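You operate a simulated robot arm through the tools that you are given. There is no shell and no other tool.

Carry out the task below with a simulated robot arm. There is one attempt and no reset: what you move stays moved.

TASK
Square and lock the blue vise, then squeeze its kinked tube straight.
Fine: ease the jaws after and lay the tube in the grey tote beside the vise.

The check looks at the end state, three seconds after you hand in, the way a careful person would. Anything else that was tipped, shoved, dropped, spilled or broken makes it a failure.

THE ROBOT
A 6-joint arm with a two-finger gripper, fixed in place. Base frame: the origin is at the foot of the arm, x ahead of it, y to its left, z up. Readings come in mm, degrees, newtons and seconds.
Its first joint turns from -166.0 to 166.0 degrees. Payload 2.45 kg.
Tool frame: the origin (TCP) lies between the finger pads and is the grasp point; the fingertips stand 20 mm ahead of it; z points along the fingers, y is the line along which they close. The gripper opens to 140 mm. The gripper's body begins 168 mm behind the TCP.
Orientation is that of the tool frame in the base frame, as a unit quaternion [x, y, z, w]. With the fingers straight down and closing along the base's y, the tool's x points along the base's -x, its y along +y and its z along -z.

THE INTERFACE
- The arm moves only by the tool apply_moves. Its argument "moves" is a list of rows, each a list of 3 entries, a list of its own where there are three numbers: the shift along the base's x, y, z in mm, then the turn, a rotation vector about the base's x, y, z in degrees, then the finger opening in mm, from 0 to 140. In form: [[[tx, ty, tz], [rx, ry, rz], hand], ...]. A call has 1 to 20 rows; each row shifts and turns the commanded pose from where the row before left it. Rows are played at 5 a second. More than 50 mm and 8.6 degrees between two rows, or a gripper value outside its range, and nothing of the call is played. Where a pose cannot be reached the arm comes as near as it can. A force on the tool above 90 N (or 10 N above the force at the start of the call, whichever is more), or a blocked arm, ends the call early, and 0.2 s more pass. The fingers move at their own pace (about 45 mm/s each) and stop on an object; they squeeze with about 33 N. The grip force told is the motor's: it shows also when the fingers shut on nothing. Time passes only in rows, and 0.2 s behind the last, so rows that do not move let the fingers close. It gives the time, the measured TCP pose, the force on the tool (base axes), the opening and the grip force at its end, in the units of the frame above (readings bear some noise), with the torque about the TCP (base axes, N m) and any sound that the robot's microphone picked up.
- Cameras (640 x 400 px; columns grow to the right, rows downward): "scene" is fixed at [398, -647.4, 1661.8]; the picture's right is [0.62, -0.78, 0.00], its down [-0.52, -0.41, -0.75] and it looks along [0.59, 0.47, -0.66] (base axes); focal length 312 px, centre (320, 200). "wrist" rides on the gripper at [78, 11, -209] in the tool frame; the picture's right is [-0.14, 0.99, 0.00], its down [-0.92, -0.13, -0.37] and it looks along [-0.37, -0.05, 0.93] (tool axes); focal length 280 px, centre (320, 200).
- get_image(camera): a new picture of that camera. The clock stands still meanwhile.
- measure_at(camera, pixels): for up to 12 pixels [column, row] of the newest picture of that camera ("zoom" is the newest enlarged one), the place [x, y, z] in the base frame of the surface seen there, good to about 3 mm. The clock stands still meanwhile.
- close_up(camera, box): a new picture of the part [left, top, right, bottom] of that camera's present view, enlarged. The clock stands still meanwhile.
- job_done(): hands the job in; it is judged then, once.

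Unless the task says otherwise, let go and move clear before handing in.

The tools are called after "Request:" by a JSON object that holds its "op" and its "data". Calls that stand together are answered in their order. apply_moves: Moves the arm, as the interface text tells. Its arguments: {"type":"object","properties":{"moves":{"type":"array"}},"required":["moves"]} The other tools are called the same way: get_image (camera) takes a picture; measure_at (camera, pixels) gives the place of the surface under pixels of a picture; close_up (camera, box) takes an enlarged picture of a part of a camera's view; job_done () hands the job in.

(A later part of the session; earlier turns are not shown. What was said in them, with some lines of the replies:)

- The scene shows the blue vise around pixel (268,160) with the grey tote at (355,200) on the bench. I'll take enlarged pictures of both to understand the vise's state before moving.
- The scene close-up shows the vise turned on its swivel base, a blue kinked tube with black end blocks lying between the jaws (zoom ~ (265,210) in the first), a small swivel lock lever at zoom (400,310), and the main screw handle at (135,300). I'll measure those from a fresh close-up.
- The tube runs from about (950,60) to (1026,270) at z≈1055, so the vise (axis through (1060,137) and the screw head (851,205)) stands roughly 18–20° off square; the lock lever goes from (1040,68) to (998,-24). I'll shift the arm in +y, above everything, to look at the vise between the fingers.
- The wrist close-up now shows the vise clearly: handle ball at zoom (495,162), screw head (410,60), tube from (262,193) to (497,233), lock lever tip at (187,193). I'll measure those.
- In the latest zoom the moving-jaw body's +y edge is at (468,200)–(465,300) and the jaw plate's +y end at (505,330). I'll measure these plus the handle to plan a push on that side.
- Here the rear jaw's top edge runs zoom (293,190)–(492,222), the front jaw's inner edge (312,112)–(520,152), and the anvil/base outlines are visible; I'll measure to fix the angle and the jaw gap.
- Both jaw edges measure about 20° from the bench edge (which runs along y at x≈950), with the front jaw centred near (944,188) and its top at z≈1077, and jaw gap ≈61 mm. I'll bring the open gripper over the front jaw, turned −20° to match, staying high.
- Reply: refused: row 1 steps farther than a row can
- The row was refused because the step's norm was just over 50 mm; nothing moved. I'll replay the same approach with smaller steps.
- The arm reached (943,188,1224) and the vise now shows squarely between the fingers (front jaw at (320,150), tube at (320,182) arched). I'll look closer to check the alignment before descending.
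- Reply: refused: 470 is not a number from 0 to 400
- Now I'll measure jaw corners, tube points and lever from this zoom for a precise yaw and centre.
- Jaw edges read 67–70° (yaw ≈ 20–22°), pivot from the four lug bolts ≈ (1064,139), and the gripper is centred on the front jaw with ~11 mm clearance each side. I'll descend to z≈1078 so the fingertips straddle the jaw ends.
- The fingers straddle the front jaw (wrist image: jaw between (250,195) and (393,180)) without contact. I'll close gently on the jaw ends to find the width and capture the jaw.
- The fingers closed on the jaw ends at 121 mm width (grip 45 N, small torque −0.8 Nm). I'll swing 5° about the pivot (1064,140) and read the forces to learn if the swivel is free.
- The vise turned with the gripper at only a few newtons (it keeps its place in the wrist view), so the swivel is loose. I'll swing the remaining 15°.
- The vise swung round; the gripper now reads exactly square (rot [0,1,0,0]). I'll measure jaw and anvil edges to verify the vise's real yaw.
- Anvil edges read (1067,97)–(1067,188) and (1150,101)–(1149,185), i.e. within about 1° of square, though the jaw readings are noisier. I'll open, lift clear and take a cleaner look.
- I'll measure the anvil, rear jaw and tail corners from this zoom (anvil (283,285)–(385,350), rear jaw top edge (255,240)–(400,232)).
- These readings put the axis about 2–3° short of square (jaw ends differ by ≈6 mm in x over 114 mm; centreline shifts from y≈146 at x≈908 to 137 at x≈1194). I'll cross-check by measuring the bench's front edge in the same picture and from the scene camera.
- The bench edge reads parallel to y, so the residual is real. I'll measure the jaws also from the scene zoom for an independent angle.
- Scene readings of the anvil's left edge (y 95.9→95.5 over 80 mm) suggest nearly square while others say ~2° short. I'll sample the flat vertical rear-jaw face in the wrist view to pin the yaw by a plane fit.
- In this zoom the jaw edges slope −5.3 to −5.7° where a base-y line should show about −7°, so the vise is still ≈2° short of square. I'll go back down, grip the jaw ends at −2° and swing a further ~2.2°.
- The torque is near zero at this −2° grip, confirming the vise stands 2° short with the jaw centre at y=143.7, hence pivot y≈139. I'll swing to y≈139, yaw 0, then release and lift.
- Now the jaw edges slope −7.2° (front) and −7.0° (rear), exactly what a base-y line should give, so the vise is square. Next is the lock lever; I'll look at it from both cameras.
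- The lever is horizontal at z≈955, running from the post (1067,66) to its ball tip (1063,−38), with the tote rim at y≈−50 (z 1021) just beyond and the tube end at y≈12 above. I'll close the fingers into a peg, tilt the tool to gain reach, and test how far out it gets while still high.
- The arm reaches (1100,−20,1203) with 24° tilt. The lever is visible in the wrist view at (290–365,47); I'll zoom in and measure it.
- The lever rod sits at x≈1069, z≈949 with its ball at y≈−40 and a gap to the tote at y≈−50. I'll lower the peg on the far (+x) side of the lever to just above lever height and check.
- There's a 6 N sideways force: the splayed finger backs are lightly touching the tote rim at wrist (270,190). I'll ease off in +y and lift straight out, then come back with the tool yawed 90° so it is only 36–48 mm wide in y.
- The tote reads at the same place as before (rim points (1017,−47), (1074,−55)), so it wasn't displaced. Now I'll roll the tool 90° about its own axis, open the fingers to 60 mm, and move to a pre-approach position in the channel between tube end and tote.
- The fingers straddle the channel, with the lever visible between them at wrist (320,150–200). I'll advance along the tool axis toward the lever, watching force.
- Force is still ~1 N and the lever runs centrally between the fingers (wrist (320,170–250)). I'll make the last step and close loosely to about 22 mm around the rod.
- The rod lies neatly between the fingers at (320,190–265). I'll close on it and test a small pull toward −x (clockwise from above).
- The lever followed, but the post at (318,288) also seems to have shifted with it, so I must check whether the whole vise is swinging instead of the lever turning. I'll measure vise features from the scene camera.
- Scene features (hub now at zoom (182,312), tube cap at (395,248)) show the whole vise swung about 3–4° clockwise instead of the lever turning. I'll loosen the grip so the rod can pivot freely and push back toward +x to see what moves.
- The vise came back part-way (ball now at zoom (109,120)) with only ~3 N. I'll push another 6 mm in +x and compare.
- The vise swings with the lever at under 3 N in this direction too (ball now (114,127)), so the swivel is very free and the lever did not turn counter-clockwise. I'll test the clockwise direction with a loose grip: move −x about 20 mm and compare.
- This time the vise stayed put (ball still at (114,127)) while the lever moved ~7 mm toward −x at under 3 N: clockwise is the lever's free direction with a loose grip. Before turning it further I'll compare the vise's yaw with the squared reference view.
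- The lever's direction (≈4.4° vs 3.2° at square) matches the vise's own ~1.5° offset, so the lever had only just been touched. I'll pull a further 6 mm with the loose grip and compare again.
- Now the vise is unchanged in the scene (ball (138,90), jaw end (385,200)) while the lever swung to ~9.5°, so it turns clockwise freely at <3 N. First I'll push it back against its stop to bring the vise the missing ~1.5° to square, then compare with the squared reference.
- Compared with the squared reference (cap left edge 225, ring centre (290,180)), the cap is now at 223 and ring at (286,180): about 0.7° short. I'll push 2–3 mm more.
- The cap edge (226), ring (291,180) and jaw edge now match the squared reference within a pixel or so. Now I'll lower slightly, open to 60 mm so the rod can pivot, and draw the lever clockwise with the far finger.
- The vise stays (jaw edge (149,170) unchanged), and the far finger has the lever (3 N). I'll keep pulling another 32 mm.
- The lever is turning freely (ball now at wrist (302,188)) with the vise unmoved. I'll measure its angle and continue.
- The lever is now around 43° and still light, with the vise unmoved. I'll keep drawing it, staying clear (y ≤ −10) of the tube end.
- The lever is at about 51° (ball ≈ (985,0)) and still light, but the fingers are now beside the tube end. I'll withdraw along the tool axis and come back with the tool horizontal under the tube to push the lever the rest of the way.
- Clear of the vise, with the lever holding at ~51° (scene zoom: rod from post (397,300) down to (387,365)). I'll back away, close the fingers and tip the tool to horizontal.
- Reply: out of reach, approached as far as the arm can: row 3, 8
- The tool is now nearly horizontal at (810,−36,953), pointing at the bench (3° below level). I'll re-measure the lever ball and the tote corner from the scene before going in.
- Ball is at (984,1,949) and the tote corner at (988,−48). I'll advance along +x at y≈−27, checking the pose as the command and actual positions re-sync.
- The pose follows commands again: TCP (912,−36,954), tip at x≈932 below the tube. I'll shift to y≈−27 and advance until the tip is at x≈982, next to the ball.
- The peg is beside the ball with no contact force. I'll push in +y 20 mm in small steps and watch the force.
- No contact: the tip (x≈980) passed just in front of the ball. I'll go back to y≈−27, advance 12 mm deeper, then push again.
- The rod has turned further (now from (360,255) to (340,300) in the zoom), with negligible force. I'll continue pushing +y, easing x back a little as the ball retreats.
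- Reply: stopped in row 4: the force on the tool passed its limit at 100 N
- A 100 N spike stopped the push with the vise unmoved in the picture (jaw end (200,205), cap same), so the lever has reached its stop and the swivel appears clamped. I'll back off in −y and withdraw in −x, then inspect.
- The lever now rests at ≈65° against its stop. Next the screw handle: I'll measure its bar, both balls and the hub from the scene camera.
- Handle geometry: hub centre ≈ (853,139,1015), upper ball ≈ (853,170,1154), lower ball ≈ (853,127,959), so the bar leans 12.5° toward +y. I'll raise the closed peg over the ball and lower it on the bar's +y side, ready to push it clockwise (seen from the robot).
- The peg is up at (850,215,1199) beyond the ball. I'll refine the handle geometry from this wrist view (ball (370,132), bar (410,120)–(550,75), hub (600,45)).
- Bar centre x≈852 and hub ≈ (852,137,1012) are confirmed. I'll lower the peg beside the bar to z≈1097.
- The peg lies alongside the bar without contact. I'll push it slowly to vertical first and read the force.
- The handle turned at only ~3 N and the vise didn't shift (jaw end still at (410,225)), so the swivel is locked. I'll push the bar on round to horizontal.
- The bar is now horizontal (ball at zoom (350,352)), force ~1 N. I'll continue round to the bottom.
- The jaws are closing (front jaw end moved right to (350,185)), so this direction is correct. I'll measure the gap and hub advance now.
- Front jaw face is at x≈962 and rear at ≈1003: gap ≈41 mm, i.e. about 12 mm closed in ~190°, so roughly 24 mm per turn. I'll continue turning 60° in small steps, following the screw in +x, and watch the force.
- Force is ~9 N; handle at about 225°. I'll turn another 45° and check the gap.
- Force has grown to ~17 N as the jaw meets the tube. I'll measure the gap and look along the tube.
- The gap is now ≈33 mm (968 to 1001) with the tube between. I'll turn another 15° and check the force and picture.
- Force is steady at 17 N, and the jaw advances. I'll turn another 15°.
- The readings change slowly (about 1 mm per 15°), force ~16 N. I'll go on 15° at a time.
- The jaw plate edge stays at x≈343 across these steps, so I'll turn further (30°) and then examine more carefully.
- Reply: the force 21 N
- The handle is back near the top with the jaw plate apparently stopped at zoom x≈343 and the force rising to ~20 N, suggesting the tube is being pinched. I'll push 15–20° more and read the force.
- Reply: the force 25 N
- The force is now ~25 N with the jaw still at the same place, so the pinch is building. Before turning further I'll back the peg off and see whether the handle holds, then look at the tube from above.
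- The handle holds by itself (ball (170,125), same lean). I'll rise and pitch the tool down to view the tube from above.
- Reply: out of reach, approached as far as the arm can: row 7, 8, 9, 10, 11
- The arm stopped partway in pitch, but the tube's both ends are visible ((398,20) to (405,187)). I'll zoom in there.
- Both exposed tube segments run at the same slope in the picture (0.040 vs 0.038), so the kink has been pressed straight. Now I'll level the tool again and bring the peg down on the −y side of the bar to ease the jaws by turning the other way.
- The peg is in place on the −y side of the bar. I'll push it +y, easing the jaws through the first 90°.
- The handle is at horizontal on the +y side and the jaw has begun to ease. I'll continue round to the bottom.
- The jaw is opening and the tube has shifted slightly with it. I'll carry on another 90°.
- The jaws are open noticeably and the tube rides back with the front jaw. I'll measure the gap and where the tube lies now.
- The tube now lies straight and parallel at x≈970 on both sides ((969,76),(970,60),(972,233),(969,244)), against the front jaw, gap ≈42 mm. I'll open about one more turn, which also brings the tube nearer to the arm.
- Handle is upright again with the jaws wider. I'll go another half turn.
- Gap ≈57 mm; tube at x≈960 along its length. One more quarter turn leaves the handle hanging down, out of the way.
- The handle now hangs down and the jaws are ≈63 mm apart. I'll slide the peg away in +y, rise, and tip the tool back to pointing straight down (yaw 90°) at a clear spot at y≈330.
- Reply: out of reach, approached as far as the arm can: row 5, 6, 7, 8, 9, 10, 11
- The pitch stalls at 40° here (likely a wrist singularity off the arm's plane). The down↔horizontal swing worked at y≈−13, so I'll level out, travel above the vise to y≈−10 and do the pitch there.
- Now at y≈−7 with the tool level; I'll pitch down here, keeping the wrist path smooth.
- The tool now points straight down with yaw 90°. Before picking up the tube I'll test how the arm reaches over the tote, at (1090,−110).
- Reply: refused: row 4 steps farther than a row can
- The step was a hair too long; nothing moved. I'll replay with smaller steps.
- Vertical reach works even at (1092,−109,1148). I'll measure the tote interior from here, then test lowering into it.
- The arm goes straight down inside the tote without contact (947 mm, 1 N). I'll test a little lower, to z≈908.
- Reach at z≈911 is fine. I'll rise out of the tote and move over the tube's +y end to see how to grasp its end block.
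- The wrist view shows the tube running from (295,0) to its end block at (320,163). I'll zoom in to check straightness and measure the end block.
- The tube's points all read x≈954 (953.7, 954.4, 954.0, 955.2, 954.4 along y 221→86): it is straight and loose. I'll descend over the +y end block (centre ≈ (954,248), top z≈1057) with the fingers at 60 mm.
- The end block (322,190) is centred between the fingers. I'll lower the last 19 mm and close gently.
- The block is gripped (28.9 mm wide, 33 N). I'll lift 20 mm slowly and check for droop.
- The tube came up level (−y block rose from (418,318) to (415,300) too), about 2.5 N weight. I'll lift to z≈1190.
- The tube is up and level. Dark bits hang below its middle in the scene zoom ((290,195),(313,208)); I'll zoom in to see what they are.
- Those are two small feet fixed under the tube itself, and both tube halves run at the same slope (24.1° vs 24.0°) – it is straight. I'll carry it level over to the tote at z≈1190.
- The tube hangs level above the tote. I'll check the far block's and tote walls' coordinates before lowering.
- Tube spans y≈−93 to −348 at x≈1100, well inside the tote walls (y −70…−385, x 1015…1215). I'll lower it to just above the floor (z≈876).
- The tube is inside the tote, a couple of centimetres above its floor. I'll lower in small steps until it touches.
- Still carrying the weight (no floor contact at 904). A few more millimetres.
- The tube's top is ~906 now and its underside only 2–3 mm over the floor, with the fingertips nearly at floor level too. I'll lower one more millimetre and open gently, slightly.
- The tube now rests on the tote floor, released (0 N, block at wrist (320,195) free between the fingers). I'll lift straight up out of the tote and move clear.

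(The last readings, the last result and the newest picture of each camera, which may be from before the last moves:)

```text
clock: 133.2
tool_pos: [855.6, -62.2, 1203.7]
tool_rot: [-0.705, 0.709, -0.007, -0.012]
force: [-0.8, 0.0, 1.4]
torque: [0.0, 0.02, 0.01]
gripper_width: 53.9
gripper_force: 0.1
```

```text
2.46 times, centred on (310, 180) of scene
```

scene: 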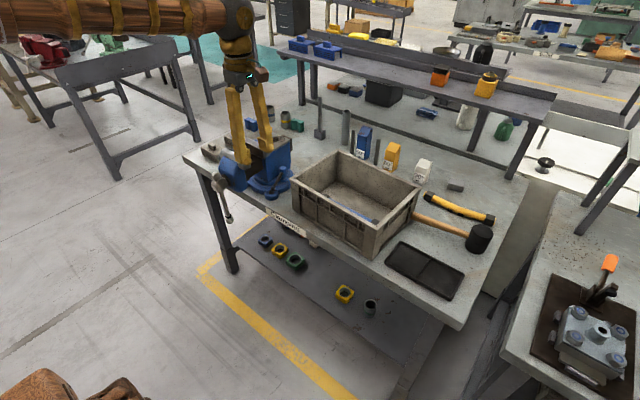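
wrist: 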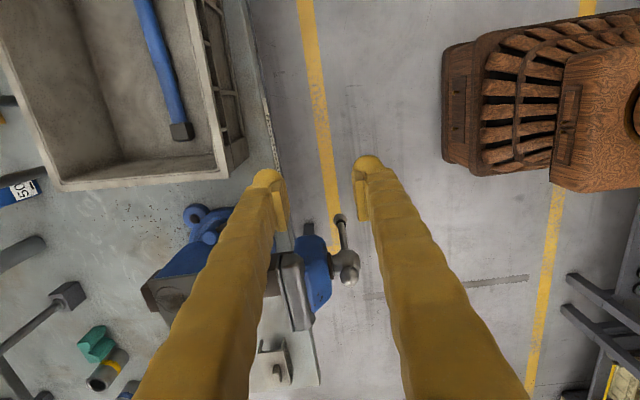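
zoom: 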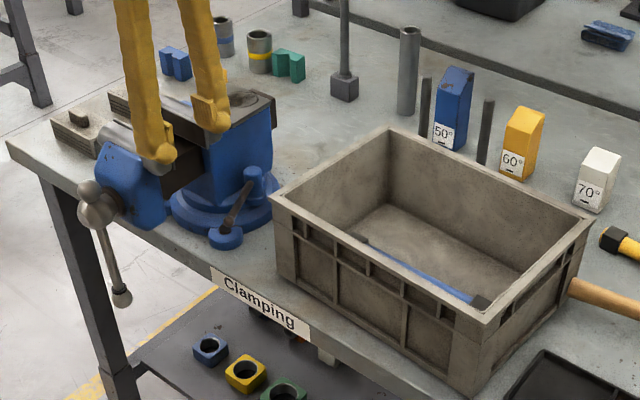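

The tube lies in the tote (scene zoom (420,280)) and the gripper is clear. I'll make a last check of the vise's squareness and lock lever from above at the +y side.

Request:
{"op": "apply_moves", "data": {"moves": [[[8, 40, 5], [0, 0, 0], 100], [[8, 45, 5], [0, 0, 0], 140], [[8, 45, 5], [0, 0, 0], 140], [[8, 45, 5], [0, 0, 0], 140], [[8, 45, 5], [0, 0, 0], 140], [[8, 45, 5], [0, 0, 0], 140], [[8, 45, 5], [0, 0, 0], 140], [[0, 0, 0], [0, 0, 0], 140]]}}

Request:
{"op": "get_image", "data": {"camera": "wrist"}}

Request:
{"op": "close_up", "data": {"camera": "wrist", "box": [150, 0, 400, 190]}}

Request:
{"op": "close_up", "data": {"camera": "scene", "box": [230, 130, 320, 200]}}

```text
clock: 135.1
tool_pos: [910.1, 245.5, 1238.0]
tool_rot: [-0.704, 0.71, -0.008, -0.012]
force: [-0.1, 0.6, 0.1]
torque: [0.03, -0.03, -0.01]
gripper_width: 140.0
gripper_force: 0.1
```

```text
taken
```

wrist: 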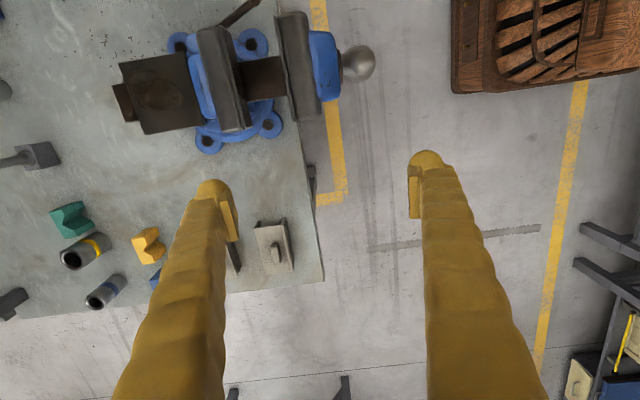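

```text
2.11 times, centred on (275, 95) of wrist
```

zoom: 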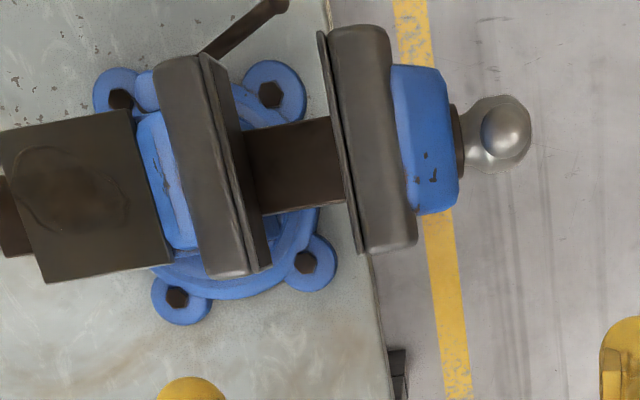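

```text
5.71 times, centred on (275, 165) of scene
```

zoom: 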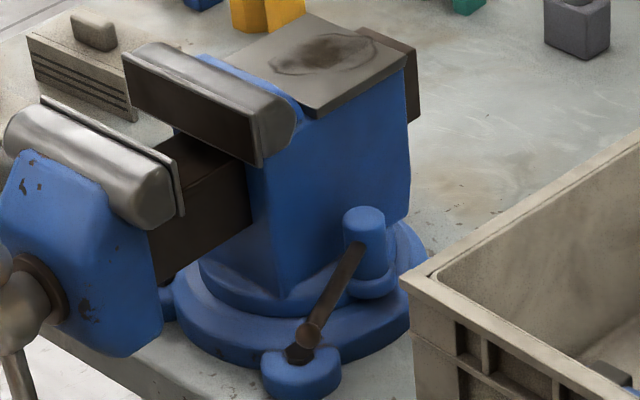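

I'll measure jaw and anvil edges in this view for a final yaw figure.

Request:
{"op": "close_up", "data": {"camera": "wrist", "box": [150, 0, 400, 190]}}

Request:
{"op": "measure_at", "data": {"camera": "zoom", "pixels": [[332, 42], [337, 70], [343, 105], [350, 145], [356, 180], [362, 215], [367, 240], [10, 140], [50, 275], [128, 118], [165, 258], [205, 70]]}}

Request:
{"op": "measure_at", "data": {"camera": "zoom", "pixels": [[160, 75], [172, 120], [183, 165], [195, 210], [206, 255], [383, 45], [390, 90], [398, 140], [406, 190], [413, 235], [200, 75], [245, 260]]}}

```text
2.11 times, centred on (275, 95) of wrist
```

zoom: 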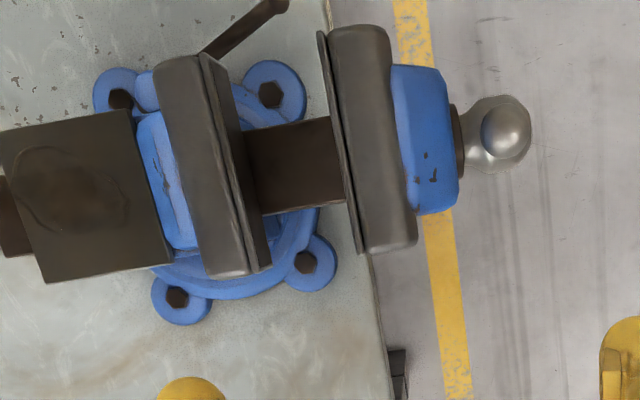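

```text
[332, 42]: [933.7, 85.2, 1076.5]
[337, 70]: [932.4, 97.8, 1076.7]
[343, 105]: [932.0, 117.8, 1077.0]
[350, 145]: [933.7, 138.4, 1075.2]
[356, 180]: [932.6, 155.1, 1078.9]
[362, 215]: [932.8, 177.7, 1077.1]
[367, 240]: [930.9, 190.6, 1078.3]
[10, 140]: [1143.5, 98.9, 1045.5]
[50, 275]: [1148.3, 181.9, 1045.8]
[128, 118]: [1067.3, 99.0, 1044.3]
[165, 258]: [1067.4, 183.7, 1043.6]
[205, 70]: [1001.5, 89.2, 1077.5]
```

```text
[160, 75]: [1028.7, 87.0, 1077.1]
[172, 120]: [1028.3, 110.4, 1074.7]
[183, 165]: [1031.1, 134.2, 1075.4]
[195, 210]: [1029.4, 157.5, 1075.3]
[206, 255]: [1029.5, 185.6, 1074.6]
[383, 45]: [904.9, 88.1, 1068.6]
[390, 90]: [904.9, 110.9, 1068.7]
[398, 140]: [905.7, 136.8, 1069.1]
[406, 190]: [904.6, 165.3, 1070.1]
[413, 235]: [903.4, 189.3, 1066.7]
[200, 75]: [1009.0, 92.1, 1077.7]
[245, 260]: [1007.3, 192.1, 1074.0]
```

Final readings show the vise square (rear jaw 1028.7→1029.5, anvil edge 1067.3→1067.4 over ~90 mm), lever at its locked stop, jaws eased, tube straight in the tote. I'll retreat a little further from the bench and check the whole scene once more.

Request:
{"op": "apply_moves", "data": {"moves": [[[0, 0, 40], [0, 0, 0], 140], [[-40, -20, 20], [0, 0, 0], 140], [[-45, -20, 0], [0, 0, 0], 140], [[-45, -20, 0], [0, 0, 0], 140], [[-45, -20, 0], [0, 0, 0], 140], [[0, 0, 0], [0, 0, 0], 140]]}}

Request:
{"op": "get_image", "data": {"camera": "scene"}}

Request:
{"op": "close_up", "data": {"camera": "scene", "box": [180, 90, 500, 290]}}

```text
clock: 136.4
tool_pos: [735.5, 166.0, 1298.6]
tool_rot: [-0.704, 0.71, -0.008, -0.011]
force: [0.2, 0.7, -0.1]
torque: [0.03, 0.03, -0.01]
gripper_width: 140.1
gripper_force: 0.1
```

```text
taken
```

scene: 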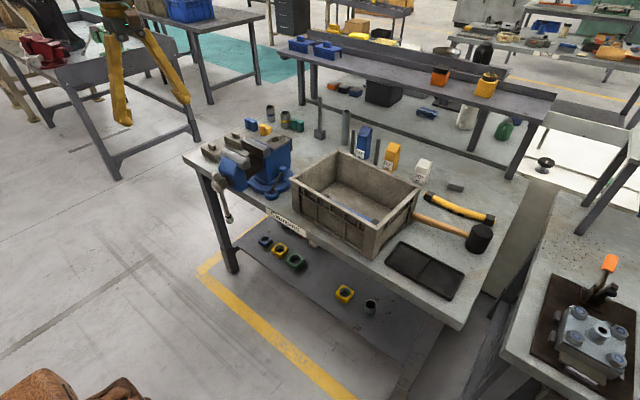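

```text
2.00 times, centred on (340, 190) of scene
```

zoom: 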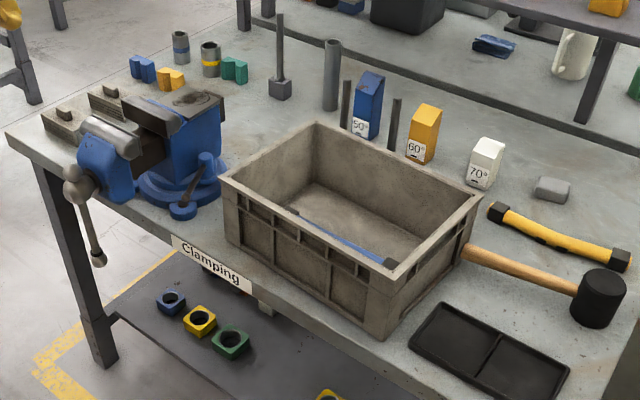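

Everything is as wanted: vise square with its lever locked, jaws eased, straight tube lying in the tote (zoom (345,240)), other bench items undisturbed, arm clear. I'm handing in.

Request:
{"op": "job_done", "data": {}}

```text
The job is handed in.
```

The job is handed in. The blue vise is square and locked, and its tube has been squeezed straight and laid in the grey tote with the jaws eased. I don't have the check's verdict.

- **Vise:** it started about 20° off square. The last measurements put it within about 1° of parallel to the bench edge. The lock lever is against its stop, and the vise stayed put while I worked the screw handle.
- **Tube:** one full turn of the handle closed the jaws on it. After easing, points along its length were in line to within about 1 mm. It still shows a crease mark where the kink was.
- **Jaws:** they are open about 60 mm, with the handle hanging down.
- **Contact to know about:** while reaching for the lock lever, the fingers pressed lightly on the tote rim (about 6 N). The rim measured in the same place afterwards, and nothing else on the bench looks moved in the final pictures.

The gripper is empty, open and well clear of the bench.
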